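You operate a simulated robot arm through the tools that you are given. There is no shell and no other tool. Be economical: measure what you need, move in short steps, check, and stop when the job is done.

The job below is to be done with a simulated two-armed robot. You get a single attempt, and the scene is never put back.

Task
Clamp the orange block, lock it and brush the dust off its top.
Fine: free the blue knob, hold the plunger down to load it, knob a quarter turn back to lock; brush back in its spot. Set down upright: wooden brush. What is to be rubbed or washed off counts as gone when no trace of it is left.

The check looks at the end state, three seconds after you hand in, the way a careful person would. Anything else that was tipped, shoved, dropped, spilled or broken makes it a failure.

Robot
Two 7-joint arms with two-finger parallel grippers on one trunk, on a base that drives. Base frame: it is fixed to the floor where the robot stands at the start and does not move with it; the origin is under the middle of the robot, x ahead of it, y to its left, z up. Units: mm, rad, N and s.
The left shoulder is at the start at [70, 133, 1201], the right one opposite. With the tool pointing down near the work surface each hand reaches from about 100 to 640 mm from the robot's upright axis, wherever it stands, measured 20 degrees to its own side. Places, roughly: blue block with a hole [-1750, -500, 1250]; blue knob of the grey clamp [500, -100, 900]; grey clamp [500, -100, 800]. Payload 1.57 kg a hand.
Tool frame (each hand has its own): the origin (TCP) lies between the finger pads and is the grasp point; the fingertips stand 30 mm ahead of it; z points along the fingers, y is the line along which they close. Largest opening 80 mm; finger width 17, thickness 12; the body of the gripper, 40 by 82 mm, starts 80 mm behind the TCP.
Orientation is told as [roll, pitch, yaw] about the base's x, y, z axes, in that order, counted from this pose: with the fingers straight down and closing along the base's y, the tool's x points along the base's -x, its y along +y and its z along -z.

Tools
- The arms move only by the tool send_rows. It takes "left_targets", "right_targets" or both (then of equal length, played together; a hand with none holds still); each is a list of rows, each a list of 7 numbers: the shift along the base's x, y, z in units of 20 mm (1.0 is 20 mm), then the turn, a rotation vector about the base's x, y, z in units of 5 degrees (1.0 is 5 degrees), then the opening, from 0 (shut) to 1 (fully open). In form: [[tx, ty, tz, rx, ry, rz, fingers], ...]. A call has 1 to 12 rows; each row shifts and turns the commanded pose from where the row before left it. A call with a number of a shift or a turn outside -1 to 1 is refused whole. A row lasts 0.2 s, in which the tool goes at most 50 mm and 0.15 rad; a call with a longer step from one row to the next is refused whole, and so is a gripper value outside its range. A pose out of reach is approached as far as the arm can. The call stops where the force on the tool passes 40 N (or 10 N more than at its start, if that is more) or the arm is blocked; 0.2 s more then pass. The fingers move at their own pace (about 153 mm/s each) and stop on an object; they squeeze with about 27 N. The grip force told is the motor's: it shows also when the fingers shut on nothing. Time passes only in rows, and 0.2 s behind the last, so rows that do not move let the fingers close. It gives the time, the measured TCP pose, the force on the tool (base axes), the opening and the grip force at its end, in the units of the frame above (readings bear some noise), with the torque about the TCP (base axes, N m) and any sound that the robot's microphone picked up.
- Cameras (640 x 400 px; columns grow to the right, rows downward): "scene" is now at [129.7, -20.9, 1421.4]; the picture's right is [-0.41, -0.91, 0.00], its down [-0.59, 0.26, -0.76] and it looks along [0.70, -0.31, -0.64] (base axes); focal length 280 px, centre (320, 200). "left" rides on the left gripper at [72, 7, -122] in its tool frame; the picture's right is [-0.09, 1.00, 0.00], its down [-0.84, -0.08, -0.54] and it looks along [-0.54, -0.05, 0.84] (tool axes); focal length 238 px, centre (320, 200). "right" rides on the right gripper at [72, -7, -122] in its tool frame; the picture's right is [0.09, 1.00, 0.00], its down [-0.84, 0.08, -0.54] and it looks along [-0.54, 0.05, 0.84] (tool axes); focal length 238 px, centre (320, 200). There is no depth. A picture from a camera that has moved, and an enlarged one, comes with that camera's place and axes in the base frame and with its lens. The place of the scene camera against the robot may be out by one fixed shift of up to 18 mm in any direction.
- camera(camera): a new picture of that camera. No time passes.
- lift_body(by): slides the trunk up (or, below 0, down) by that many mm; the arms and the scene camera ride with it, the base frame stays. It gives what a move gives, with no picture.
- roll_base(legs): drives the robot by 1 to 6 legs, each [ahead, left, turn to the left] in mm, mm and rad, along the robot's own axes; the way and the turn of a leg run together, so that a leg with both is an arc; at most 1500 mm and 3.142 rad a leg. The arms and the cameras ride along, it lands a little off, and it stops where it bumps. It gives what a move gives.
- pan_tilt(pan, tilt): turns the head with the scene camera to pan (to the left, within 1.501 rad either way) and tilt (down, from -0.506 to 1.204), counted from straight ahead of the robot. It gives what a move gives.
- close_up(camera, box): a new picture of the part [left, top, right, bottom] of that camera's present view, enlarged. No time passes.
- sign_off(): hands the job in; it is judged then, once.

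Go step by step. Nothing tells you exact positions but the pictures and the camera data: compare them with the known pose of the tool, close in by small moves and look again before you grip or let go. The budget is 120 turns and 108 pictures, counting those below and the enlarged ones. Unless the task says otherwise, let go and move clear before handing in, and close with one line.

The tools are called after "Call:" as name(argument=value, ...) on one line, values as JSON. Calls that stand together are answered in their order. send_rows: Moves the arms, as the interface text tells. Its arguments: {"type":"object","properties":{"left_targets":{"type":"array"},"right_targets":{"type":"array"}},"required":[]} The other tools are called the same way: lift_body (by) slides the trunk up or down; roll_base (legs) drives the base; pan_tilt (pan, tilt) turns the head that bears the scene camera; camera (camera) takes a picture; close_up (camera, box) takes an enlarged picture of a part of a camera's view; sign_off () hands the job in.

At the start:

```text
t: 0.0
left_tcp_pos: [511.7, 47.5, 1125.8]
left_orientation: [0.0, -0.001, 0.0]
left_force: [-0.2, 0.0, -0.5]
left_torque: [-0.01, 0.0, -0.01]
left_opening: 79.9
left_gripper_force: 0.0
right_tcp_pos: [419.1, -350.6, 1215.0]
right_orientation: [0.002, -0.001, 0.0]
right_force: [0.6, 0.7, 0.0]
right_torque: [0.02, 0.01, -0.02]
right_opening: 80.2
right_gripper_force: 0.0
trunk travel left (down, up): [-775.0, 165.0]
robot x, y, heading: [-1.7, 3.3, 0.002]
head pan, tilt: [-0.417, 0.7]
```

scene: 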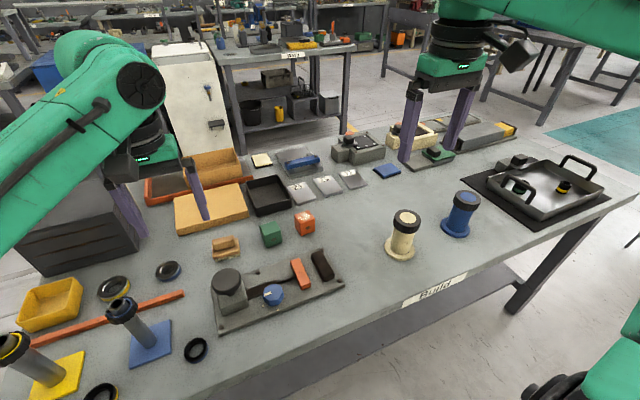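
right: 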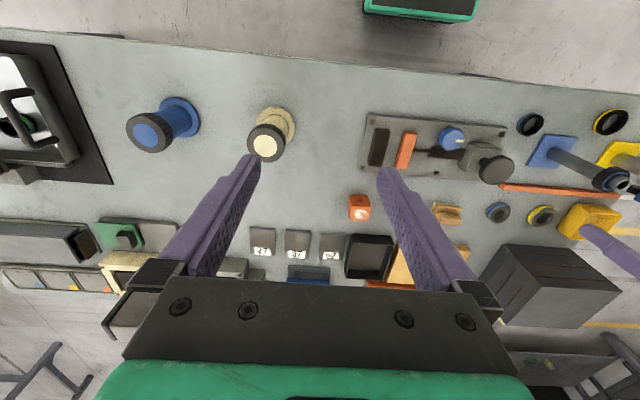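
left: 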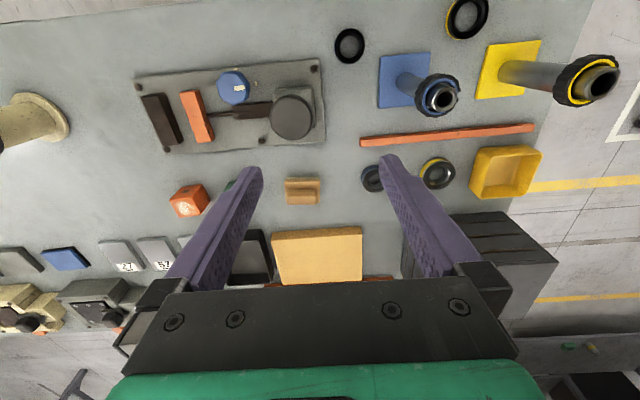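

I see the grey clamp plate with a dark plunger, blue knob, an orange bar and a dark jaw, plus an orange cube and a wooden brush nearby. I'll take enlarged views first.

Call:
close_up(camera="scene", box=[190, 190, 350, 340])

Call:
close_up(camera="left", box=[120, 50, 340, 230])

Call:
close_up(camera="right", box=[340, 100, 540, 240])

```text
2.67 times, centred on (270, 265) of scene
camera zoom: at [129.7, -20.9, 1421.4], right [-0.41, -0.91, 0.0], down [-0.59, 0.26, -0.76], along [0.7, -0.31, -0.64], focal length 747 px, centre (453, 27)
```

zoom: 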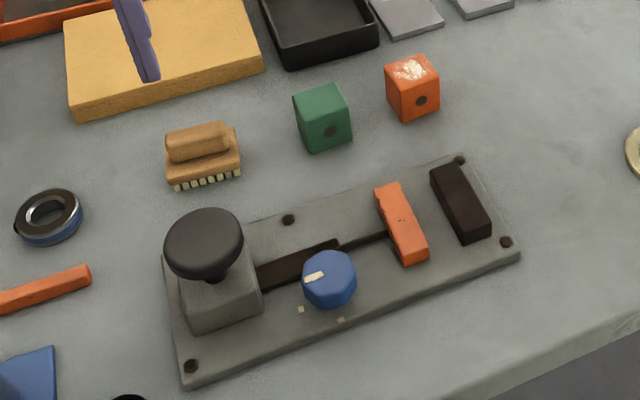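

```text
2.22 times, centred on (230, 140) of left
camera zoom: at [439.8, 54.1, 1249.2], right [0.09, 1.0, 0.0], down [0.84, -0.08, 0.54], along [0.54, -0.05, -0.84], focal length 530 px, centre (520, 333)
```

zoom: 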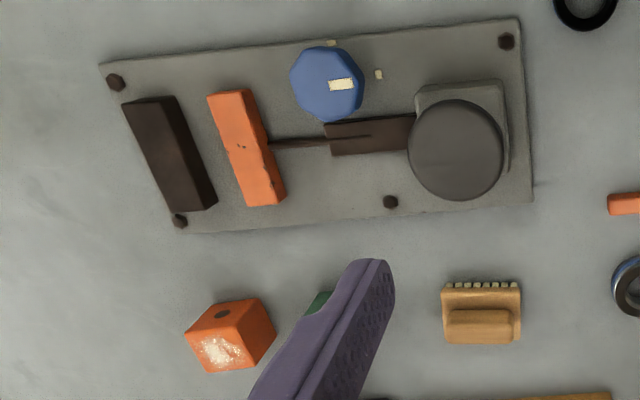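

```text
2.86 times, centred on (440, 170) of right
camera zoom: at [346.6, -356.4, 1338.6], right [-0.09, 1.0, 0.0], down [0.84, 0.08, 0.54], along [0.54, 0.05, -0.84], focal length 681 px, centre (-23, 286)
```

zoom: 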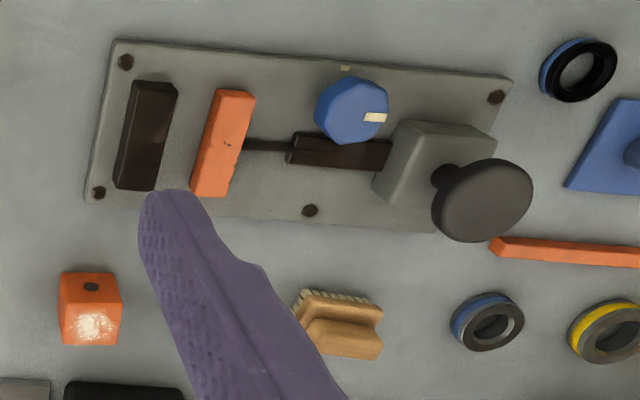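

The dusty orange cube sits near (680, -225), just beyond comfortable reach, and the knob near (480, -79, 861). I'll drive ahead a little first, then look again.

Call:
roll_base(legs=[[110, 0, 0]])

```text
t: 1.2
left_tcp_pos: [621.0, 47.3, 1129.3]
left_orientation: [0.001, -0.002, -0.001]
left_force: [-0.1, 0.5, -0.1]
left_torque: [0.05, 0.01, 0.01]
left_opening: 79.8
left_gripper_force: 0.0
right_tcp_pos: [528.5, -350.7, 1215.5]
right_orientation: [-0.001, -0.002, -0.002]
right_force: [1.0, -0.2, -0.2]
right_torque: [0.02, 0.01, 0.02]
right_opening: 79.6
right_gripper_force: 0.0
trunk travel left (down, up): [-775.0, 165.0]
robot x, y, heading: [111.1, -0.5, 0.004]
head pan, tilt: [-0.417, 0.7]
```

The base moved 110 mm forward. I'll bring the left hand over the clamp to view it steeply from above.

Call:
send_rows(left_targets=[[-1, -0.8, 0, 0, 0, 0, 1], [-1, -0.8, 0, 0, 0, 0, 1], [-1, -0.8, 0, 0, 0, 0, 1], [-1, -0.8, 0, 0, 0, 0, 1], [-1, -0.8, 0, 0, 0, 0, 1], [-1, -0.8, 0, 0, 0, 0, 1], [-1, -0.8, 0, 0, 0, 0, 1], [-1, -0.8, 0, 0, 0, 0, 1]])

Call:
camera(camera="left")

Call:
camera(camera="scene")

Call:
camera(camera="right")

```text
t: 3.0
left_tcp_pos: [461.3, -81.2, 1128.4]
left_orientation: [-0.001, 0.0, 0.0]
left_force: [-0.8, -0.2, 0.6]
left_torque: [0.01, -0.05, -0.01]
left_opening: 80.2
left_gripper_force: 0.2
right_tcp_pos: [529.2, -351.2, 1213.8]
right_orientation: [0.001, -0.002, 0.001]
right_force: [-0.7, 0.3, -0.2]
right_torque: [0.01, -0.01, 0.01]
right_opening: 80.0
right_gripper_force: 0.1
trunk travel left (down, up): [-775.0, 165.0]
robot x, y, heading: [108.5, 3.5, -0.002]
head pan, tilt: [-0.417, 0.7]
```

```text
101 pictures are left
camera left: at [389.4, -74.8, 1249.9], right [0.09, 1.0, 0.0], down [0.84, -0.08, 0.54], along [0.54, -0.05, -0.84], focal length 238 px, centre (320, 200)
```

left: 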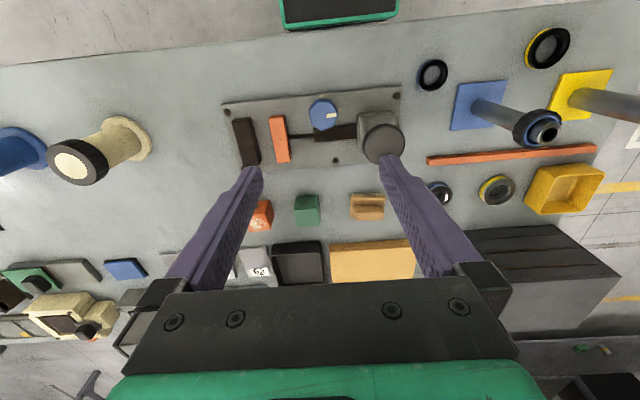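

```text
100 pictures are left
camera scene: at [239.8, -21.7, 1421.5], right [-0.41, -0.91, 0.0], down [-0.59, 0.26, -0.76], along [0.7, -0.31, -0.64], focal length 280 px, centre (320, 200)
```

scene: 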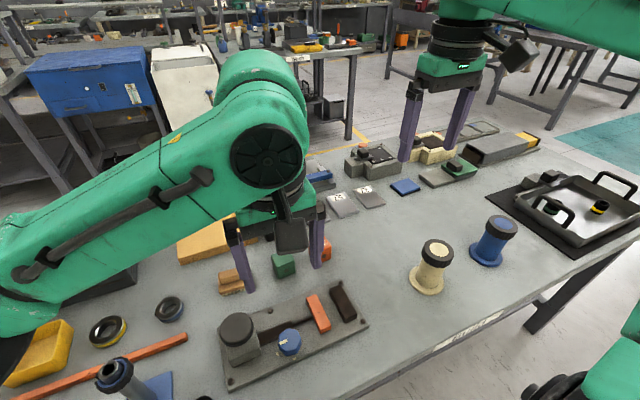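

```text
99 pictures are left
camera right: at [456.8, -357.1, 1338.7], right [-0.09, 1.0, 0.0], down [0.84, 0.08, 0.54], along [0.54, 0.05, -0.84], focal length 238 px, centre (320, 200)
```

right: 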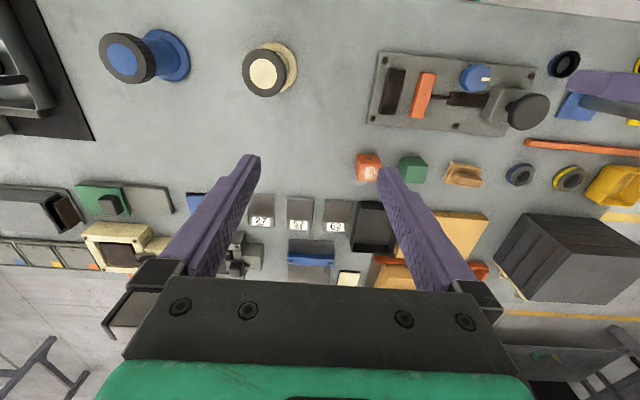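

I'll enlarge the left camera's view of the clamp and the block for accurate measuring.

Call:
close_up(camera="left", box=[210, 75, 420, 206])

Call:
close_up(camera="right", box=[340, 40, 560, 200])

```text
3.05 times, centred on (315, 140) of left
camera zoom: at [389.4, -74.8, 1249.9], right [0.09, 1.0, 0.0], down [0.84, -0.08, 0.54], along [0.54, -0.05, -0.84], focal length 726 px, centre (335, 381)
```

zoom: 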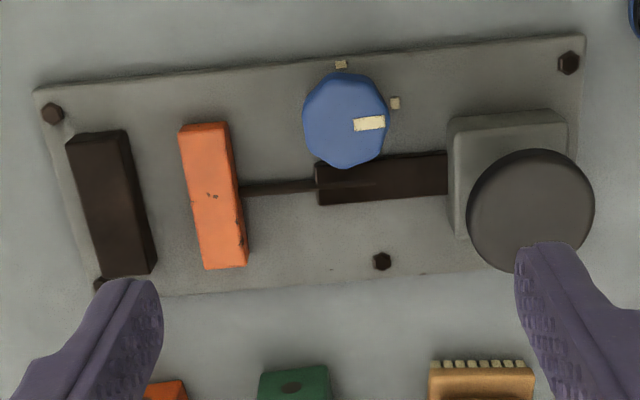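

```text
2.50 times, centred on (450, 120) of right
camera zoom: at [456.8, -357.1, 1338.7], right [-0.09, 1.0, 0.0], down [0.84, 0.08, 0.54], along [0.54, 0.05, -0.84], focal length 596 px, centre (-5, 400)
```

zoom: 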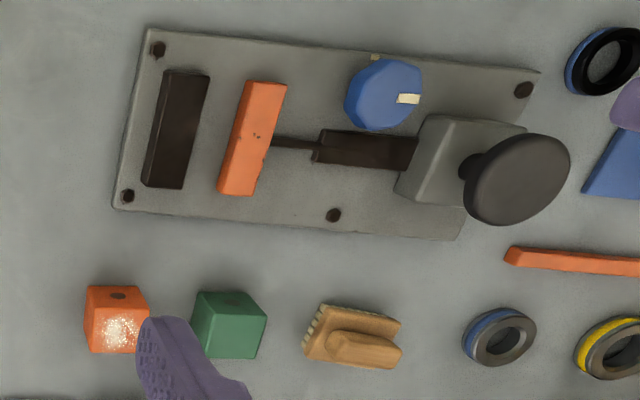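

The clamp is nearly square to the base axes: marks lie on the knob's +y side (pointer there now, presumably locked) and its -x side (free). The gap between jaws is about 33 mm along y, so I'll grip the block along x. I'll turn the right hand 90° over the block and move the left hand aside.

Call:
send_rows(left_targets=[[0, 1, 0, 0, 0, 0, 1], [0, 1, 0, 0, 0, 0, 1], [0, 1, 0, 0, 0, 0, 1], [0, 1, 0, 0, 0, 0, 1], [0, 1, 0, 0, 0, 0, 1], [0, 1, 0, 0, 0, 0, 1], [0, 1, 0, 0, 0, 0, 1], [0, 0, 0, 0, 0, 0, 1], [0, 0, 0, 0, 0, 0, 1]], right_targets=[[0.8, 0.5, -0.5, 0, 0, 1, 1], [0.8, 0.5, -0.5, 0, 0, 1, 1], [0.8, 0.5, -0.5, 0, 0, 1, 1], [0.8, 0.5, -0.5, 0, 0, 1, 1], [0.8, 0.5, -0.5, 0, 0, 1, 1], [0.8, 0.5, -0.5, 0, 0, 1, 1], [0.8, 0.5, -0.5, 0, 0, 1, 1], [0.8, 0.5, -0.5, 0, 0, 1, 1], [0.8, 0.5, -0.5, 0, 0, 1, 1]])

Call:
send_rows(right_targets=[[0, 0.2, -0.5, 0, 0, 1, 1], [0, 0.2, -0.5, 0, 0, 1, 1], [0, 0.2, -0.5, 0, 0, 1, 1], [0, 0.2, -0.5, 0, 0, 1, 1], [0, 0.2, -0.5, 0, 0, 1, 1], [0, 0.2, -0.5, 0, 0, 1, 1], [0, 0.2, -0.5, 0, 0, 1, 1], [0, 0.2, -0.5, 0, 0, 1, 1], [0, 0.2, -0.5, 0, 0, 1, 1]])

Call:
camera(camera="right")

Call:
camera(camera="left")

```text
t: 5.0
left_tcp_pos: [463.1, 58.3, 1127.2]
left_orientation: [0.0, 0.001, 0.0]
left_force: [-0.3, -0.4, -0.7]
left_torque: [-0.01, 0.03, 0.0]
left_opening: 80.0
left_gripper_force: 0.0
right_tcp_pos: [674.9, -260.7, 1125.8]
right_orientation: [0.003, -0.001, 0.786]
right_force: [-0.3, 0.4, 0.1]
right_torque: [-0.01, 0.04, 0.0]
right_opening: 80.2
right_gripper_force: 0.1
trunk travel left (down, up): [-775.0, 165.0]
robot x, y, heading: [110.8, -0.6, -0.003]
head pan, tilt: [-0.417, 0.7]
```

```text
t: 7.0
left_tcp_pos: [462.0, 59.0, 1126.7]
left_orientation: [0.0, 0.0, 0.002]
left_force: [-0.9, 0.1, 0.1]
left_torque: [-0.01, 0.02, 0.0]
left_opening: 80.2
left_gripper_force: 0.1
right_tcp_pos: [672.6, -226.4, 1034.9]
right_orientation: [-0.004, -0.002, 1.571]
right_force: [-0.8, 0.9, -0.4]
right_torque: [-0.03, -0.02, -0.01]
right_opening: 80.0
right_gripper_force: 0.0
trunk travel left (down, up): [-775.0, 165.0]
robot x, y, heading: [110.9, 0.8, 0.002]
head pan, tilt: [-0.417, 0.7]
```

```text
96 pictures are left
camera right: at [678.8, -296.4, 1158.7], right [-1.0, -0.09, 0.0], down [-0.08, 0.84, 0.54], along [-0.05, 0.54, -0.84], focal length 238 px, centre (320, 200)
```

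right: 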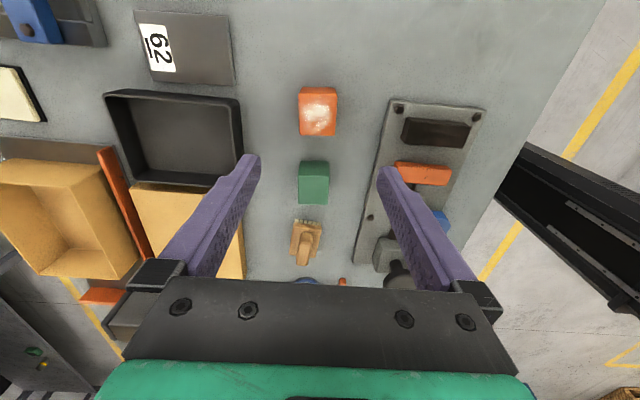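

```text
95 pictures are left
camera left: at [390.7, 66.1, 1248.8], right [0.09, 1.0, 0.0], down [0.84, -0.08, 0.54], along [0.54, -0.05, -0.84], focal length 238 px, centre (320, 200)
```

left: 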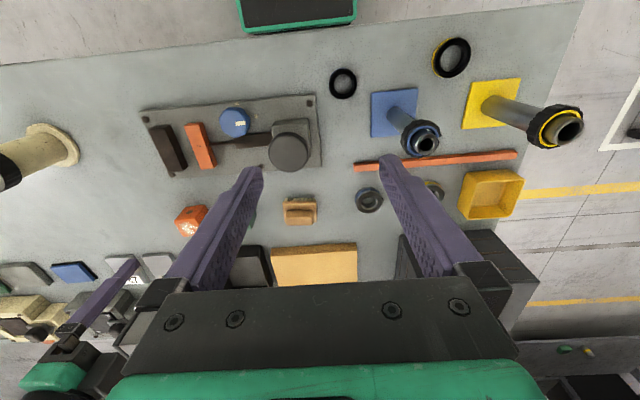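

The right hand points down over the block with yaw 90. I'll enlarge to see the block faces.

Call:
close_up(camera="right", box=[270, 70, 374, 135])

Call:
close_up(camera="left", box=[130, 90, 340, 240])

```text
6.15 times, centred on (322, 102) of right
camera zoom: at [678.8, -296.4, 1158.7], right [-1.0, -0.09, 0.0], down [-0.08, 0.84, 0.54], along [-0.05, 0.54, -0.84], focal length 1467 px, centre (308, 800)
```

zoom: 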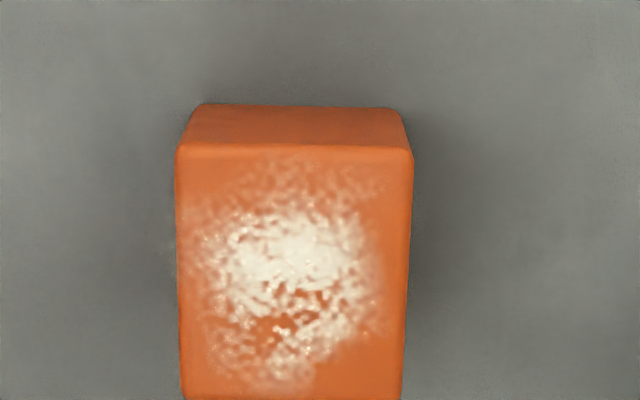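

```text
2.67 times, centred on (235, 165) of left
camera zoom: at [390.7, 66.1, 1248.8], right [0.09, 1.0, 0.0], down [0.84, -0.08, 0.54], along [0.54, -0.05, -0.84], focal length 636 px, centre (547, 293)
```

zoom: 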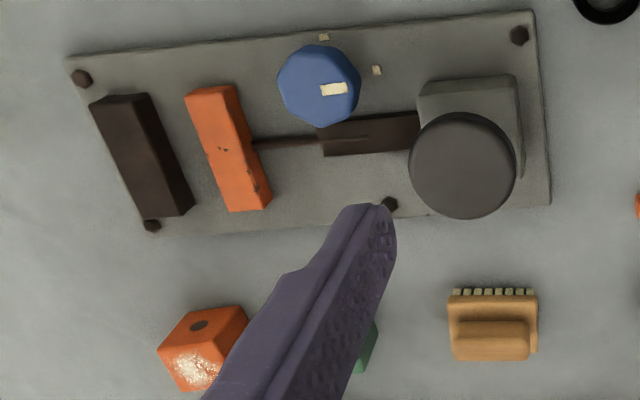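

The block is about 44 mm wide, so the ~33 mm gap must open when the plunger is pressed; I take the plunger cap to be at (517, 8, 915) and the knob at (478, -77, 866). First I bring the right hand over the knob at yaw 0 and move the left hand aside.

Call:
send_rows(left_targets=[[0, 1, 0, 0, 0, 0, 1], [0, 1, 0, 0, 0, 0, 1], [0, 1, 0, 0, 0, 0, 1], [0, 1, 0, 0, 0, 0, 1], [0, 1, 0, 0, 0, 0, 1], [0, 1, 0, 0, 0, 0, 1], [0, 0, 0, 0, 0, 0, 1], [0, 0, 0, 0, 0, 0, 1], [0, 0, 0, 0, 0, 0, 1]], right_targets=[[-0.54, 0.414, 0, 0, 0, -1, 1], [-0.54, 0.414, 0, 0, 0, -1, 1], [-0.54, 0.414, 0, 0, 0, -1, 1], [-0.54, 0.414, 0, 0, 0, -1, 1], [-0.54, 0.414, 0, 0, 0, -1, 1], [-0.54, 0.414, 0, 0, 0, -1, 1], [-0.54, 0.414, 0, 0, 0, -1, 1], [-0.54, 0.414, 0, 0, 0, -1, 1], [-0.54, 0.414, 0, 0, 0, -1, 1]])

Call:
send_rows(right_targets=[[-0.54, 0.414, -0.2, 0, 0, -1, 1], [-0.54, 0.414, -0.2, 0, 0, -1, 1], [-0.54, 0.414, -0.2, 0, 0, -1, 1], [-0.54, 0.414, -0.2, 0, 0, -1, 1], [-0.54, 0.414, -0.2, 0, 0, -1, 1], [-0.54, 0.414, -0.2, 0, 0, -1, 1], [-0.54, 0.414, -0.2, 0, 0, -1, 1], [-0.54, 0.414, -0.2, 0, 0, -1, 1], [-0.54, 0.414, -0.2, 0, 0, -1, 1]])

Call:
camera(camera="right")

Call:
camera(camera="scene")

```text
t: 9.0
left_tcp_pos: [460.5, 179.2, 1125.7]
left_orientation: [-0.001, -0.002, 0.0]
left_force: [0.0, -0.2, 0.7]
left_torque: [-0.03, 0.01, 0.0]
left_opening: 80.0
left_gripper_force: 0.0
right_tcp_pos: [575.6, -149.6, 1035.8]
right_orientation: [0.0, 0.001, 0.785]
right_force: [-0.2, 0.5, -0.4]
right_torque: [0.01, 0.02, 0.02]
right_opening: 80.0
right_gripper_force: 0.2
trunk travel left (down, up): [-775.0, 165.0]
robot x, y, heading: [107.9, -0.9, 0.005]
head pan, tilt: [-0.417, 0.7]
```

```text
t: 11.0
left_tcp_pos: [460.9, 179.4, 1127.1]
left_orientation: [0.0, -0.001, 0.001]
left_force: [0.5, 0.0, 0.3]
left_torque: [-0.01, -0.02, 0.0]
left_opening: 80.2
left_gripper_force: 0.0
right_tcp_pos: [478.6, -74.8, 997.0]
right_orientation: [0.001, 0.001, -0.004]
right_force: [0.6, 0.5, 0.0]
right_torque: [0.0, 0.03, 0.01]
right_opening: 80.1
right_gripper_force: 0.2
trunk travel left (down, up): [-775.0, 165.0]
robot x, y, heading: [112.3, 3.1, 0.002]
head pan, tilt: [-0.417, 0.7]
```

```text
92 pictures are left
camera right: at [407.0, -80.6, 1122.0], right [-0.09, 1.0, 0.0], down [0.84, 0.08, 0.54], along [0.54, 0.05, -0.84], focal length 238 px, centre (320, 200)
```

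right: 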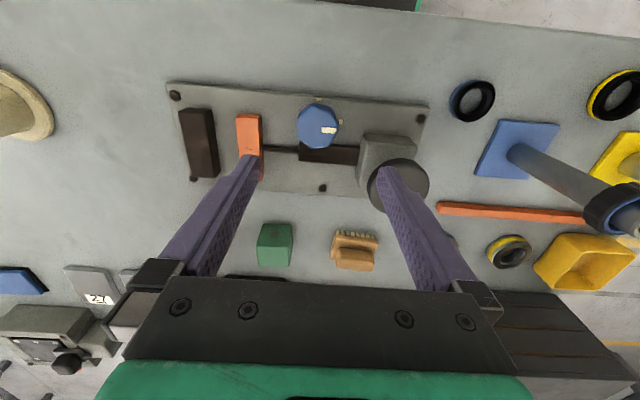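

```text
91 pictures are left
camera scene: at [240.5, -20.6, 1421.5], right [-0.41, -0.91, 0.0], down [-0.59, 0.26, -0.76], along [0.7, -0.31, -0.64], focal length 280 px, centre (320, 200)
```

scene: 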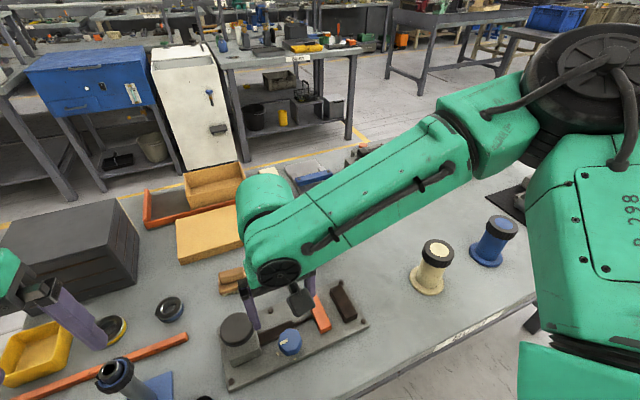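

Knob centre checks at about (479.5, -76), right below the tool. The housing is close on the +y side, so I narrow the fingers to ~56 mm and descend part way.

Call:
send_rows(right_targets=[[0, -0.05, -1, 0, 0, 0, 0.7], [0, 0, -1, 0, 0, 0, 0.7], [0, 0, -1, 0, 0, 0, 0.7], [0, 0, -1, 0, 0, 0, 0.7]])

Call:
camera(camera="right")

```text
t: 12.0
left_tcp_pos: [462.0, 178.6, 1126.8]
left_orientation: [0.0, 0.0, 0.0]
left_force: [-0.2, 0.4, 1.3]
left_torque: [-0.01, 0.01, 0.06]
left_opening: 79.9
left_gripper_force: 0.0
right_tcp_pos: [479.9, -76.4, 917.4]
right_orientation: [-0.001, 0.001, -0.001]
right_force: [-0.3, -0.1, 0.6]
right_torque: [0.0, 0.03, -0.02]
right_opening: 56.0
right_gripper_force: 0.1
trunk travel left (down, up): [-775.0, 165.0]
robot x, y, heading: [112.1, 1.1, -0.003]
head pan, tilt: [-0.417, 0.7]
```

```text
90 pictures are left
camera right: at [407.6, -82.5, 1041.6], right [-0.09, 1.0, 0.0], down [0.84, 0.08, 0.54], along [0.54, 0.05, -0.84], focal length 238 px, centre (320, 200)
```

right: 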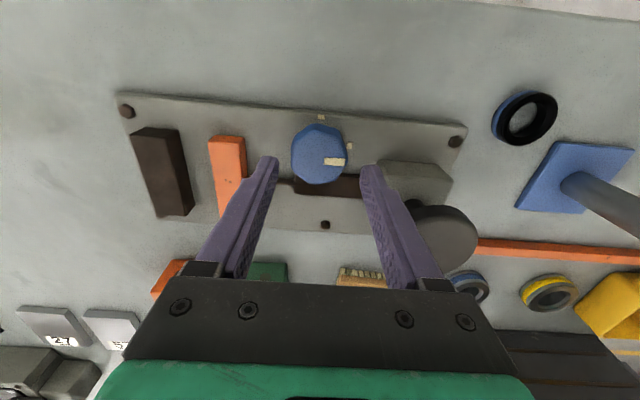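

Centred on the knob; I descend 41 mm and close on it.

Call:
send_rows(right_targets=[[0, 0, -1, 0, 0, 0, 0.7], [0, 0, -1, 0, 0, 0, 0.7], [0, 0, -0.1, 0, 0, 0, 0.7], [0, 0, 0, 0, 0, 0, 0], [0, 0, 0, 0, 0, 0, 0], [0, 0, 0, 0, 0, 0, 0]])

Call:
camera(camera="right")

```text
t: 13.0
left_tcp_pos: [460.8, 183.5, 1126.3]
left_orientation: [-0.003, -0.001, 0.004]
left_force: [-0.1, -1.0, 0.4]
left_torque: [0.09, 0.02, 0.01]
left_opening: 80.0
left_gripper_force: 0.2
right_tcp_pos: [471.4, -78.9, 890.2]
right_orientation: [0.028, -0.001, 0.015]
right_force: [-0.6, 22.4, -6.8]
right_torque: [0.23, 0.22, 0.12]
right_opening: 42.4
right_gripper_force: 27.3
right hand out of reach, approached as far as the arm can: row 1, 2
trunk travel left (down, up): [-775.0, 165.0]
robot x, y, heading: [109.2, -1.0, 0.002]
head pan, tilt: [-0.417, 0.7]
stopped in row 4 (right hand): the force on the tool passed its limit (the readings are from after the stop); the commanded pose is now the measured one
```

```text
89 pictures are left
camera right: at [400.0, -88.9, 1012.6], right [-0.11, 0.99, 0.03], down [0.83, 0.08, 0.55], along [0.54, 0.08, -0.84], focal length 238 px, centre (320, 200)
```

right: 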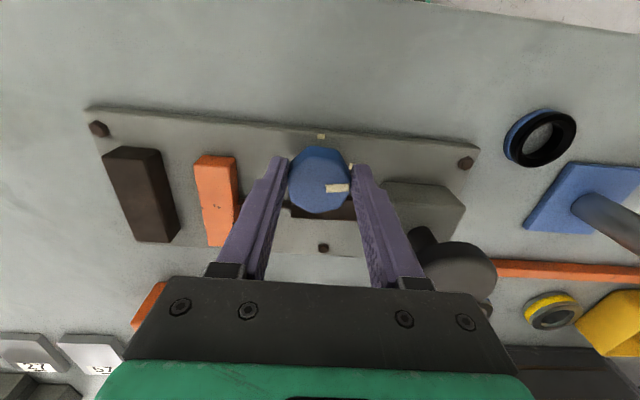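

The arm couldn't get down fully here (posture too folded) and pulled sideways, gripping only the knob's rim. I'll release, rise, and drive back ~110 mm where the clamp is better reachable.

Call:
send_rows(right_targets=[[0, 0, 0, 0, 0, 0, 0.7], [0, 0, 0, 0, 0, 0, 0.7], [0, 0, 1, 0, 0, 0, 0.7], [0, 0, 1, 0, 0, 0, 0.7], [0, 0, 1, 0, 0, 0, 0.7], [0, 0, 1, 0, 0, 0, 0.7]])

Call:
roll_base(legs=[[-110, 0, 0]])

Call:
camera(camera="right")

Call:
camera(camera="scene")

```text
t: 14.4
left_tcp_pos: [461.4, 180.5, 1126.1]
left_orientation: [0.0, 0.001, 0.002]
left_force: [0.1, -0.3, 0.0]
left_torque: [0.0, -0.06, -0.03]
left_opening: 80.2
left_gripper_force: 0.0
right_tcp_pos: [470.0, -84.7, 970.2]
right_orientation: [0.018, -0.003, 0.011]
right_force: [0.2, -1.1, 1.5]
right_torque: [-0.01, -0.03, -0.01]
right_opening: 56.3
right_gripper_force: 0.0
trunk travel left (down, up): [-775.0, 165.0]
robot x, y, heading: [112.6, -0.6, 0.004]
head pan, tilt: [-0.417, 0.7]
```

```text
t: 15.6
left_tcp_pos: [351.5, 180.4, 1126.0]
left_orientation: [0.0, 0.0, 0.001]
left_force: [0.8, 0.5, -0.2]
left_torque: [0.01, 0.0, 0.01]
left_opening: 80.2
left_gripper_force: 0.0
right_tcp_pos: [360.8, -86.0, 969.5]
right_orientation: [0.02, 0.0, 0.011]
right_force: [0.5, -0.4, 0.2]
right_torque: [0.01, 0.02, 0.01]
right_opening: 55.8
right_gripper_force: 0.0
trunk travel left (down, up): [-775.0, 165.0]
robot x, y, heading: [0.3, 1.7, -0.001]
head pan, tilt: [-0.417, 0.7]
```

```text
88 pictures are left
camera right: at [289.3, -94.2, 1092.1], right [-0.1, 0.99, 0.02], down [0.84, 0.08, 0.54], along [0.54, 0.07, -0.84], focal length 238 px, centre (320, 200)
```

right: 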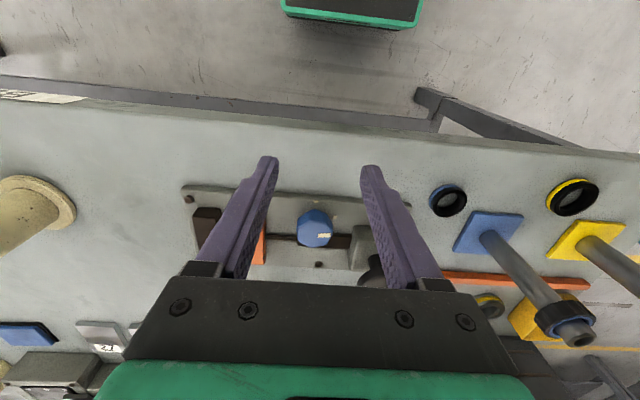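

```text
87 pictures are left
camera scene: at [131.7, -20.3, 1421.2], right [-0.4, -0.92, 0.0], down [-0.59, 0.26, -0.76], along [0.7, -0.31, -0.65], focal length 280 px, centre (320, 200)
```

scene: 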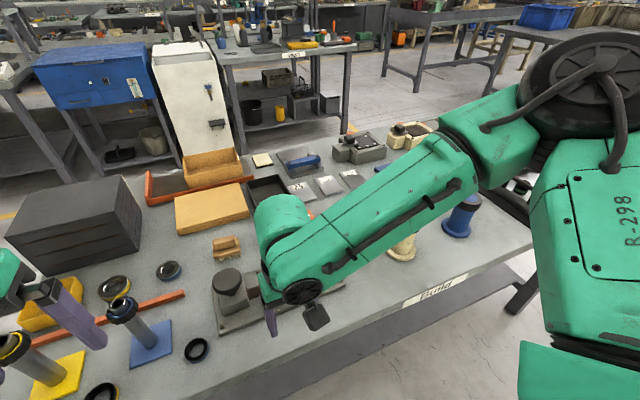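

Now move back over the knob (479, -76) from this stance, levelling the tool, then descend.

Call:
send_rows(right_targets=[[0.985, 0.08, 0, -0.23, 0, -0.13, 0.7], [0.985, 0.08, 0, 0, 0, 0, 0.7], [0.985, 0.08, 0, 0, 0, 0, 0.7], [0.985, 0.08, 0, 0, 0, 0, 0.7], [0.985, 0.08, 0, 0, 0, 0, 0.7], [0.985, 0.08, 0, 0, 0, 0, 0.7], [0, 0, -0.5, 0, 0, 0, 0.7], [0, 0, -1, 0, 0, 0, 0.7], [0, 0, -1, 0, 0, 0, 0.7], [0, 0, 0, 0, 0, 0, 0.7]])

Call:
camera(camera="right")

```text
t: 17.8
left_tcp_pos: [349.6, 179.9, 1125.6]
left_orientation: [-0.001, -0.001, 0.001]
left_force: [0.3, 1.2, -0.2]
left_torque: [-0.03, -0.01, 0.03]
left_opening: 80.0
left_gripper_force: 0.1
right_tcp_pos: [452.9, -108.9, 934.7]
right_orientation: [0.001, -0.004, 0.0]
right_force: [0.1, 0.9, 0.3]
right_torque: [0.01, 0.0, 0.0]
right_opening: 56.0
right_gripper_force: 0.0
right hand out of reach, approached as far as the arm can: row 5, 6, 7, 8, 9
trunk travel left (down, up): [-775.0, 165.0]
robot x, y, heading: [-0.2, -2.9, -0.0]
head pan, tilt: [-0.417, 0.7]
```

```text
86 pictures are left
camera right: at [379.7, -115.5, 1058.4], right [-0.09, 1.0, 0.0], down [0.84, 0.08, 0.54], along [0.54, 0.05, -0.84], focal length 238 px, centre (320, 200)
```

right: 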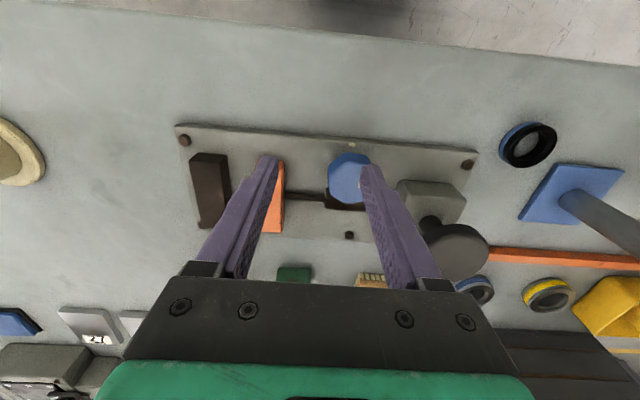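

The arm is hitting a joint limit at yaw 0 in this posture. I'll lift, turn toward yaw 45° and test whether it then reaches over the knob.

Call:
send_rows(right_targets=[[0, 0, 1, 0, 0, 1, 0.7], [0, 0, 1, 0, 0, 1, 0.7], [0, 0, 0, 0, 0, 1, 0.7], [0, 0, 0, 0, 0, 1, 0.7], [0, 0, 0, 0, 0, 1, 0.7], [0, 0, 0, 0, 0, 1, 0.7], [0, 0, 0, 0, 0, 1, 0.7], [0, 0, 0, 0, 0, 1, 0.7], [0, 0, 0, 0, 0, 1, 0.7], [0, 0, 0, 0, 0, 0, 0.7]])

```text
t: 20.0
left_tcp_pos: [349.2, 180.2, 1127.1]
left_orientation: [0.001, 0.001, 0.001]
left_force: [0.7, -0.1, 0.3]
left_torque: [0.03, 0.01, 0.01]
left_opening: 80.1
left_gripper_force: 0.0
right_tcp_pos: [450.9, -110.0, 975.1]
right_orientation: [0.0, -0.002, 0.785]
right_force: [0.9, -0.4, -0.7]
right_torque: [-0.01, -0.05, -0.03]
right_opening: 56.2
right_gripper_force: 0.1
trunk travel left (down, up): [-775.0, 165.0]
robot x, y, heading: [-0.8, -2.7, 0.002]
head pan, tilt: [-0.417, 0.7]
```

Yaw 45° is reached. Now I shift over the knob and come down to z 915.

Call:
send_rows(right_targets=[[0.7, 0.85, 0, 0, 0, 0, 0.7], [0.7, 0.85, 0, 0, 0, 0, 0.7], [0, 0, -1, 0, 0, 0, 0.7], [0, 0, -1, 0, 0, 0, 0.7], [0, 0, -1, 0, 0, 0, 0.7], [0, 0, 0, 0, 0, 0, 0.7]])

Call:
camera(camera="right")

```text
t: 21.4
left_tcp_pos: [350.6, 180.0, 1126.2]
left_orientation: [0.0, -0.001, 0.0]
left_force: [0.2, -0.1, 0.2]
left_torque: [-0.03, 0.02, -0.02]
left_opening: 80.0
left_gripper_force: 0.1
right_tcp_pos: [450.0, -112.0, 927.8]
right_orientation: [0.001, -0.001, 0.785]
right_force: [-0.2, 0.8, -0.7]
right_torque: [-0.01, 0.03, -0.03]
right_opening: 56.3
right_gripper_force: 0.0
right hand out of reach, approached as far as the arm can: row 1, 2, 3, 4, 5
trunk travel left (down, up): [-775.0, 165.0]
robot x, y, heading: [0.5, 2.5, 0.003]
head pan, tilt: [-0.417, 0.7]
```

```text
85 pictures are left
camera right: at [402.8, -167.0, 1051.3], right [-0.77, 0.64, 0.0], down [0.54, 0.65, 0.54], along [0.35, 0.42, -0.84], focal length 238 px, centre (320, 200)
```

right: 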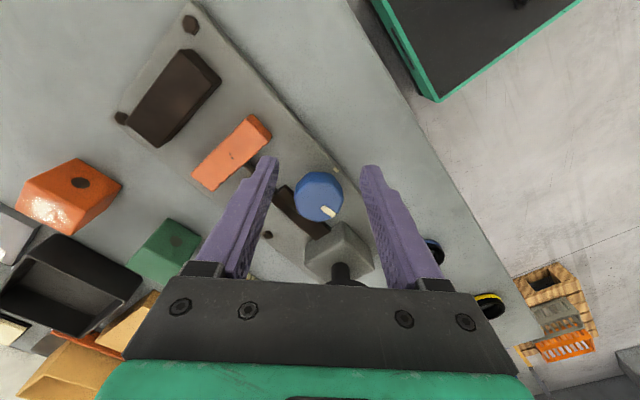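

Yaw isn't the limit; the arm's elbow posture seems stuck. I'll retreat up and out to the starting-type posture and approach the knob again from there.

Call:
send_rows(right_targets=[[0, 0, 1, 0, 0, -1, 0.7], [0, 0, 1, 0, 0, -1, 0.7], [0, 0, 1, 0, 0, -1, 0.7], [0, -1, 1, 0, 0, -1, 0.7], [0, -1, 1, 0, 0, -1, 0.7], [0, -1, 1, 0, 0, -1, 0.7], [0, -1, 1, 0, 0, -1, 0.7], [0, -1, 1, 0, 0, -1, 0.7], [0, -1, 1, 0, 0, -1, 0.7], [0, -1, 1, 0, 0, 0, 0.7], [0, -1, 1, 0, 0, 0, 0.7], [0, -1, 1, 0, 0, 0, 0.7]])

Call:
send_rows(right_targets=[[0, -1, 1, 0, 0, 0, 0.7], [0, -1, 1, 0, 0, 0, 0.7], [0, -1, 0.2, 0, 0, 0, 0.7], [0, 0, 0, 0, 0, 0, 0.7]])

Call:
camera(camera="scene")

```text
t: 24.0
left_tcp_pos: [349.8, 179.9, 1126.0]
left_orientation: [0.0, 0.0, 0.002]
left_force: [0.5, -0.6, -0.1]
left_torque: [0.03, -0.02, 0.03]
left_opening: 80.0
left_gripper_force: 0.0
right_tcp_pos: [447.8, -293.0, 1169.6]
right_orientation: [0.001, -0.001, 0.001]
right_force: [0.1, -0.4, -0.9]
right_torque: [0.0, 0.01, -0.02]
right_opening: 56.2
right_gripper_force: 0.0
trunk travel left (down, up): [-775.0, 165.0]
robot x, y, heading: [1.7, 2.7, 0.0]
head pan, tilt: [-0.417, 0.7]
```

```text
t: 25.0
left_tcp_pos: [350.4, 180.5, 1127.1]
left_orientation: [0.001, 0.001, 0.002]
left_force: [-0.5, 0.0, -0.2]
left_torque: [-0.02, -0.02, -0.02]
left_opening: 80.2
left_gripper_force: 0.1
right_tcp_pos: [447.9, -353.9, 1214.2]
right_orientation: [0.002, -0.001, 0.001]
right_force: [-0.8, 0.6, -0.1]
right_torque: [0.01, -0.04, -0.06]
right_opening: 55.8
right_gripper_force: 0.0
trunk travel left (down, up): [-775.0, 165.0]
robot x, y, heading: [-1.4, 2.3, 0.006]
head pan, tilt: [-0.417, 0.7]
```

```text
84 pictures are left
camera scene: at [129.7, -20.3, 1421.4], right [-0.4, -0.92, 0.0], down [-0.59, 0.26, -0.76], along [0.7, -0.31, -0.64], focal length 280 px, centre (320, 200)
```

scene: 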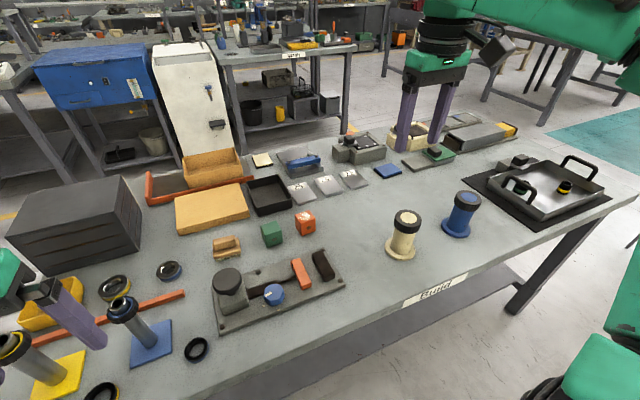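

Posture is back to the starting type. I strafe the base 70 mm left so the knob falls more to the right arm's side, then approach again.

Call:
roll_base(legs=[[0, 70, 0]])

Call:
send_rows(right_targets=[[0.15, 1, -1, 0, 0, 0, 0.7], [0.15, 1, -1, 0, 0, 0, 0.7], [0.15, 1, -1, 0, 0, 0, 0.7], [0.15, 1, -1, 0, 0, 0, 0.7], [0.15, 1, -1, 0, 0, 0, 0.7], [0.15, 1, -1, 0, 0, 0, 0.7], [0.15, 1, -1, 0, 0, 0, 0.7], [0.15, 1, -1, 0, 0, 0, 0.7], [0.15, 1, -1, 0, 0, 0, 0.7], [0.15, 1, -1, 0, 0, 0, 0.7], [0, 0.4, -1, 0, 0, 0, 0.7], [0, 0, 0, 0, 0, 0, 0.7]])

```text
t: 26.0
left_tcp_pos: [350.8, 243.1, 1127.8]
left_orientation: [0.006, 0.001, -0.002]
left_force: [0.3, -0.3, 0.4]
left_torque: [0.05, -0.01, -0.03]
left_opening: 79.8
left_gripper_force: 0.2
right_tcp_pos: [448.7, -289.8, 1211.2]
right_orientation: [0.006, 0.002, -0.002]
right_force: [1.1, -0.2, -0.4]
right_torque: [0.04, 0.01, -0.05]
right_opening: 56.0
right_gripper_force: 0.1
trunk travel left (down, up): [-775.0, 165.0]
robot x, y, heading: [1.9, 72.7, -0.001]
head pan, tilt: [-0.417, 0.7]
```

```text
t: 28.6
left_tcp_pos: [350.0, 248.8, 1126.8]
left_orientation: [-0.001, -0.001, 0.0]
left_force: [-0.6, 0.0, -0.6]
left_torque: [-0.01, 0.02, 0.01]
left_opening: 80.1
left_gripper_force: 0.0
right_tcp_pos: [478.9, -76.7, 990.2]
right_orientation: [0.0, -0.001, -0.001]
right_force: [0.1, 0.8, 0.0]
right_torque: [-0.05, -0.01, -0.01]
right_opening: 55.7
right_gripper_force: 0.0
trunk travel left (down, up): [-775.0, 165.0]
robot x, y, heading: [-1.5, 67.7, 0.005]
head pan, tilt: [-0.417, 0.7]
```

Reached with no complaint. I descend to z 915 and check.

Call:
send_rows(right_targets=[[0, 0, -1, 0, 0, 0, 0.7], [0, 0, -1, 0, 0, 0, 0.7], [0, 0, -1, 0, 0, 0, 0.7], [0, 0, -0.75, 0, 0, 0, 0.7], [0, 0, 0, 0, 0, 0, 0.7]])

Call:
camera(camera="right")

```text
t: 29.8
left_tcp_pos: [350.1, 249.6, 1126.5]
left_orientation: [0.0, -0.001, 0.0]
left_force: [-0.1, -0.3, 0.5]
left_torque: [0.0, 0.01, 0.0]
left_opening: 80.1
left_gripper_force: 0.0
right_tcp_pos: [476.9, -77.5, 919.4]
right_orientation: [-0.001, -0.002, -0.003]
right_force: [-0.1, 0.0, 0.4]
right_torque: [0.01, 0.02, -0.03]
right_opening: 56.3
right_gripper_force: 0.1
right hand out of reach, approached as far as the arm can: row 4
trunk travel left (down, up): [-775.0, 165.0]
robot x, y, heading: [-1.8, 69.4, 0.002]
head pan, tilt: [-0.417, 0.7]
```

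```text
83 pictures are left
camera right: at [404.5, -83.4, 1041.7], right [-0.09, 1.0, 0.0], down [0.84, 0.08, 0.54], along [0.54, 0.05, -0.84], focal length 238 px, centre (320, 200)
```

right: 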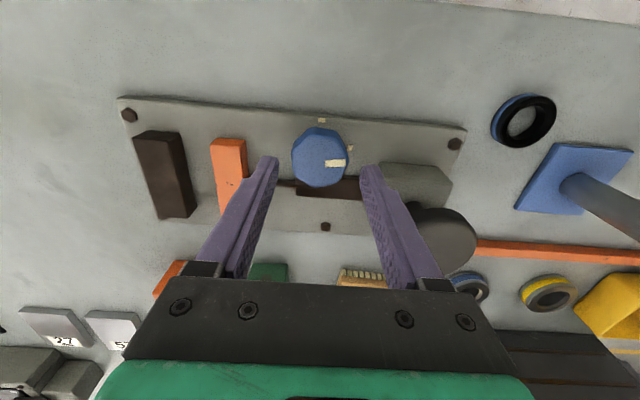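

Downward travel is the limit, so I'll lower the trunk 120 mm while raising both arms by 100 relative to it.

Call:
send_rows(left_targets=[[0, 0, 1, 0, 0, 0, 1], [0, 0, 1, 0, 0, 0, 1], [0, 0, 1, 0, 0, 0, 1], [0, 0, 1, 0, 0, 0, 1], [0, 0, 1, 0, 0, 0, 1]], right_targets=[[0, 0, 1, 0, 0, 0, 0.7], [0, 0, 1, 0, 0, 0, 0.7], [0, 0, 1, 0, 0, 0, 0.7], [0, 0, 1, 0, 0, 0, 0.7], [0, 0, 1, 0, 0, 0, 0.7]])

Call:
lift_body(by=-120)

Call:
camera(camera="right")

```text
t: 31.0
left_tcp_pos: [348.8, 247.9, 1227.1]
left_orientation: [0.0, 0.001, 0.0]
left_force: [0.4, 0.4, 0.4]
left_torque: [0.01, 0.01, -0.04]
left_opening: 80.1
left_gripper_force: 0.0
right_tcp_pos: [473.5, -77.4, 1020.2]
right_orientation: [0.001, -0.002, -0.002]
right_force: [-0.3, 1.2, 0.8]
right_torque: [0.03, -0.01, 0.02]
right_opening: 56.0
right_gripper_force: 0.0
trunk travel left (down, up): [-775.0, 165.0]
robot x, y, heading: [-4.4, 72.7, -0.002]
head pan, tilt: [-0.417, 0.7]
```

```text
t: 32.5
left_tcp_pos: [350.0, 249.1, 1106.9]
left_orientation: [-0.001, -0.001, 0.001]
left_force: [0.4, -0.5, -1.1]
left_torque: [0.04, -0.01, 0.0]
left_opening: 80.1
left_gripper_force: 0.1
right_tcp_pos: [476.5, -77.0, 899.8]
right_orientation: [0.001, -0.003, -0.001]
right_force: [1.1, 0.2, 0.6]
right_torque: [-0.02, -0.03, 0.02]
right_opening: 56.0
right_gripper_force: 0.1
trunk travel left (down, up): [-655.0, 285.0]
robot x, y, heading: [0.9, 66.6, 0.0]
head pan, tilt: [-0.417, 0.7]
```

```text
82 pictures are left
camera right: at [403.2, -83.8, 1023.5], right [-0.09, 1.0, 0.0], down [0.84, 0.08, 0.54], along [0.54, 0.05, -0.84], focal length 238 px, centre (320, 200)
```

right: 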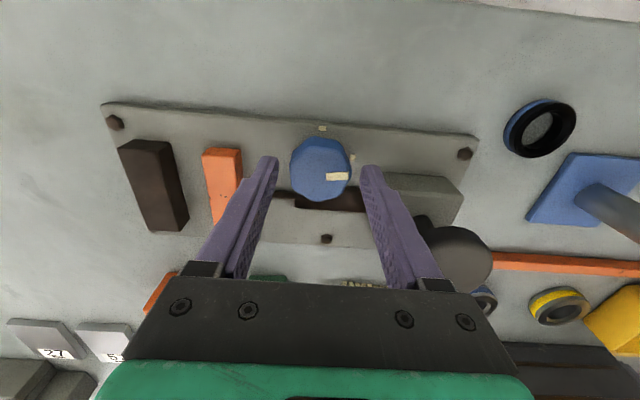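

Good slack now. Descend onto the knob with a small x correction and close.

Call:
send_rows(right_targets=[[0.15, 0.05, -0.6, 0, 0, 0, 0.7], [0, 0, -0.6, 0, 0, 0, 0.7], [0, 0, 0, 0, 0, 0, 0.7], [0, 0, 0, 0, 0, 0, 0.5], [0, 0, 0, 0, 0, 0, 0], [0, 0, 0, 0, 0, 0, 0]])

Call:
camera(camera="right")

```text
t: 33.9
left_tcp_pos: [349.7, 246.9, 1106.3]
left_orientation: [-0.001, 0.0, 0.0]
left_force: [0.1, 0.5, 0.8]
left_torque: [-0.01, 0.03, -0.04]
left_opening: 80.0
left_gripper_force: 0.0
right_tcp_pos: [477.7, -77.6, 874.7]
right_orientation: [0.0, -0.002, -0.001]
right_force: [1.5, -5.3, 0.8]
right_torque: [-0.43, -0.26, -0.01]
right_opening: 43.1
right_gripper_force: 45.4
trunk travel left (down, up): [-655.0, 285.0]
robot x, y, heading: [2.1, 69.7, 0.002]
head pan, tilt: [-0.417, 0.7]
```

```text
81 pictures are left
camera right: at [406.7, -83.4, 998.9], right [-0.09, 1.0, 0.0], down [0.84, 0.08, 0.54], along [0.54, 0.05, -0.84], focal length 238 px, centre (320, 200)
```

right: 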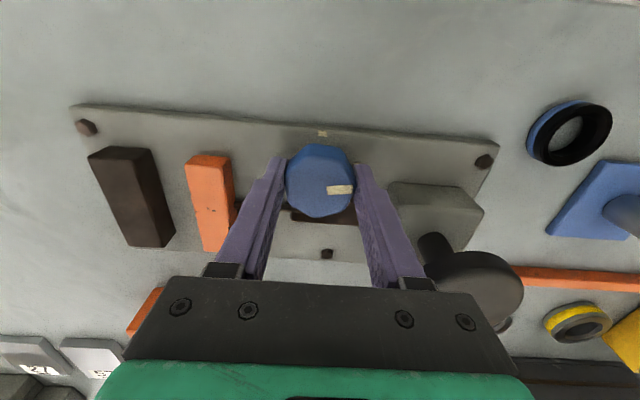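

Knob held well. I turn it 15° toward the front mark (+z) and read the torque.

Call:
send_rows(right_targets=[[0, 0, 0, 0, 0, 1, 0], [0, 0, 0, 0, 0, 1, 0], [0, 0, 0, 0, 0, 1, 0]])

```text
t: 34.7
left_tcp_pos: [350.6, 246.3, 1105.7]
left_orientation: [0.002, 0.0, 0.001]
left_force: [0.3, 0.7, 0.0]
left_torque: [0.03, -0.04, 0.01]
left_opening: 79.8
left_gripper_force: 0.1
right_tcp_pos: [478.6, -77.2, 875.3]
right_orientation: [0.002, 0.0, 0.262]
right_force: [1.8, -6.9, -1.4]
right_torque: [-0.47, -0.84, -0.02]
right_opening: 43.2
right_gripper_force: 45.1
trunk travel left (down, up): [-655.0, 285.0]
robot x, y, heading: [0.8, 70.1, 0.006]
head pan, tilt: [-0.417, 0.7]
```

Turns freely. I continue to 90°.

Call:
send_rows(right_targets=[[0, 0, 0, 0, 0, 1, 0], [0, 0, 0, 0, 0, 1, 0], [0, 0, 0, 0, 0, 1, 0], [0, 0, 0, 0, 0, 1, 0], [0, 0, 0, 0, 0, 1, 0], [0, 0, 0, 0, 0, 1, 0], [0, 0, 0, 0, 0, 1, 0], [0, 0, 0, 0, 0, 1, 0]])

Call:
send_rows(right_targets=[[0, 0, 0, 0, 0, 1, 0], [0, 0, 0, 0, 0, 1, 0], [0, 0, 0, 0, 0, 1, 0], [0, 0, 0, 0, 0, 1, 0], [0, 0, 0, 0, 0, 1, 0], [0, 0, 0, 0, 0, 1, 0], [0, 0, 0, 0, 0, 1, 0]])

Call:
camera(camera="right")

```text
t: 36.5
left_tcp_pos: [350.5, 247.5, 1105.9]
left_orientation: [0.001, 0.002, 0.001]
left_force: [-0.1, 0.1, -0.1]
left_torque: [0.02, 0.0, 0.02]
left_opening: 79.9
left_gripper_force: 0.1
right_tcp_pos: [479.1, -78.1, 876.0]
right_orientation: [0.001, 0.0, 0.959]
right_force: [4.9, -6.7, 2.1]
right_torque: [-0.37, 0.59, 0.02]
right_opening: 43.2
right_gripper_force: 45.1
trunk travel left (down, up): [-655.0, 285.0]
robot x, y, heading: [-5.1, 70.1, 0.001]
head pan, tilt: [-0.417, 0.7]
```

```text
t: 38.1
left_tcp_pos: [350.5, 248.3, 1105.1]
left_orientation: [0.001, 0.002, 0.001]
left_force: [-0.2, 0.7, 0.0]
left_torque: [0.02, 0.02, 0.03]
left_opening: 80.1
left_gripper_force: 0.1
right_tcp_pos: [479.2, -75.6, 876.2]
right_orientation: [0.003, -0.003, 1.571]
right_force: [3.9, -0.7, -2.1]
right_torque: [-0.09, -0.07, -0.9]
right_opening: 43.5
right_gripper_force: 45.8
trunk travel left (down, up): [-655.0, 285.0]
robot x, y, heading: [0.5, 68.7, 0.003]
head pan, tilt: [-0.417, 0.7]
```

```text
80 pictures are left
camera right: at [486.2, -148.2, 998.9], right [-1.0, -0.09, 0.0], down [-0.08, 0.84, 0.54], along [-0.05, 0.54, -0.84], focal length 238 px, centre (320, 200)
```

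right: 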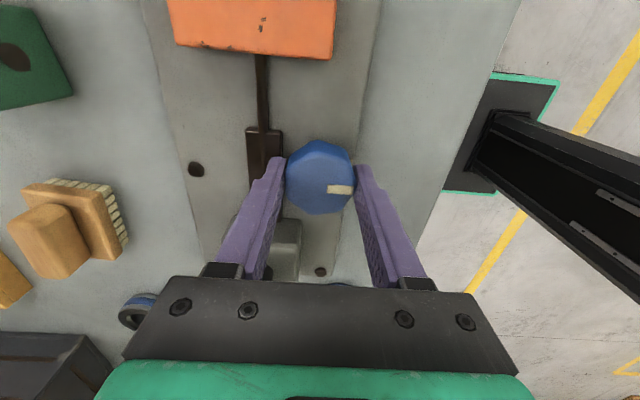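

The knob pointer now aims at the front mark (-x): freed. I release, rise, and drive forward/right so both the block and plunger are in reach.

Call:
send_rows(right_targets=[[0, 0, 0, 0, 0, 0, 0.8], [0, 0, 0, 0, 0, 0, 0.8], [0, 0, 1, 0, 0, 0, 0.8], [0, 0, 1, 0, 0, 0, 1], [0, 0, 1, 0, 0, 0, 1], [0, 0, 1, 0, 0, 0, 1], [0, 0, 1, 0, 0, 0, 1], [0, 0, 1, 0, 0, 0, 1], [0, 0, 1, 0, 0, 0, 1]])

Call:
roll_base(legs=[[115, -95, 0]])

Call:
camera(camera="right")

Call:
camera(camera="scene")

```text
t: 40.1
left_tcp_pos: [349.7, 249.3, 1107.1]
left_orientation: [0.001, 0.0, 0.003]
left_force: [0.2, 0.8, 0.0]
left_torque: [-0.01, 0.0, -0.02]
left_opening: 80.1
left_gripper_force: 0.1
right_tcp_pos: [477.4, -77.8, 1017.0]
right_orientation: [-0.001, -0.001, 1.568]
right_force: [0.5, -0.3, 0.4]
right_torque: [-0.01, -0.01, 0.03]
right_opening: 80.2
right_gripper_force: 0.0
trunk travel left (down, up): [-655.0, 285.0]
robot x, y, heading: [1.1, 68.3, 0.002]
head pan, tilt: [-0.417, 0.7]
```

```text
t: 41.5
left_tcp_pos: [464.5, 156.0, 1106.6]
left_orientation: [-0.001, -0.001, 0.002]
left_force: [-0.3, -0.1, 0.2]
left_torque: [-0.02, 0.0, 0.02]
left_opening: 79.6
left_gripper_force: 0.0
right_tcp_pos: [593.0, -170.6, 1015.8]
right_orientation: [-0.004, 0.0, 1.569]
right_force: [-1.1, 0.2, -0.1]
right_torque: [-0.02, -0.01, 0.01]
right_opening: 80.1
right_gripper_force: 0.0
trunk travel left (down, up): [-655.0, 285.0]
robot x, y, heading: [115.0, -27.1, 0.002]
head pan, tilt: [-0.417, 0.7]
```

```text
79 pictures are left
camera right: at [598.9, -242.0, 1140.0], right [-1.0, -0.09, 0.0], down [-0.08, 0.84, 0.54], along [-0.05, 0.54, -0.84], focal length 238 px, centre (320, 200)
```

right: 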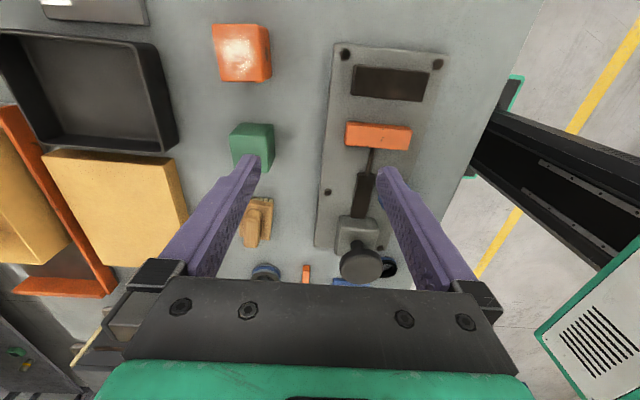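

```text
78 pictures are left
camera scene: at [244.3, -44.1, 1301.6], right [-0.4, -0.92, 0.0], down [-0.59, 0.26, -0.77], along [0.7, -0.31, -0.64], focal length 280 px, centre (320, 200)
```

scene: 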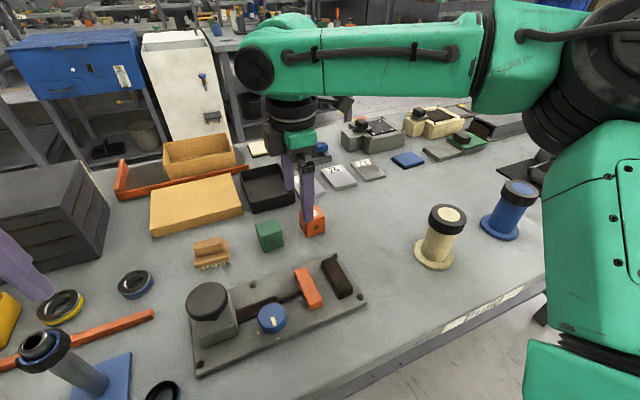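

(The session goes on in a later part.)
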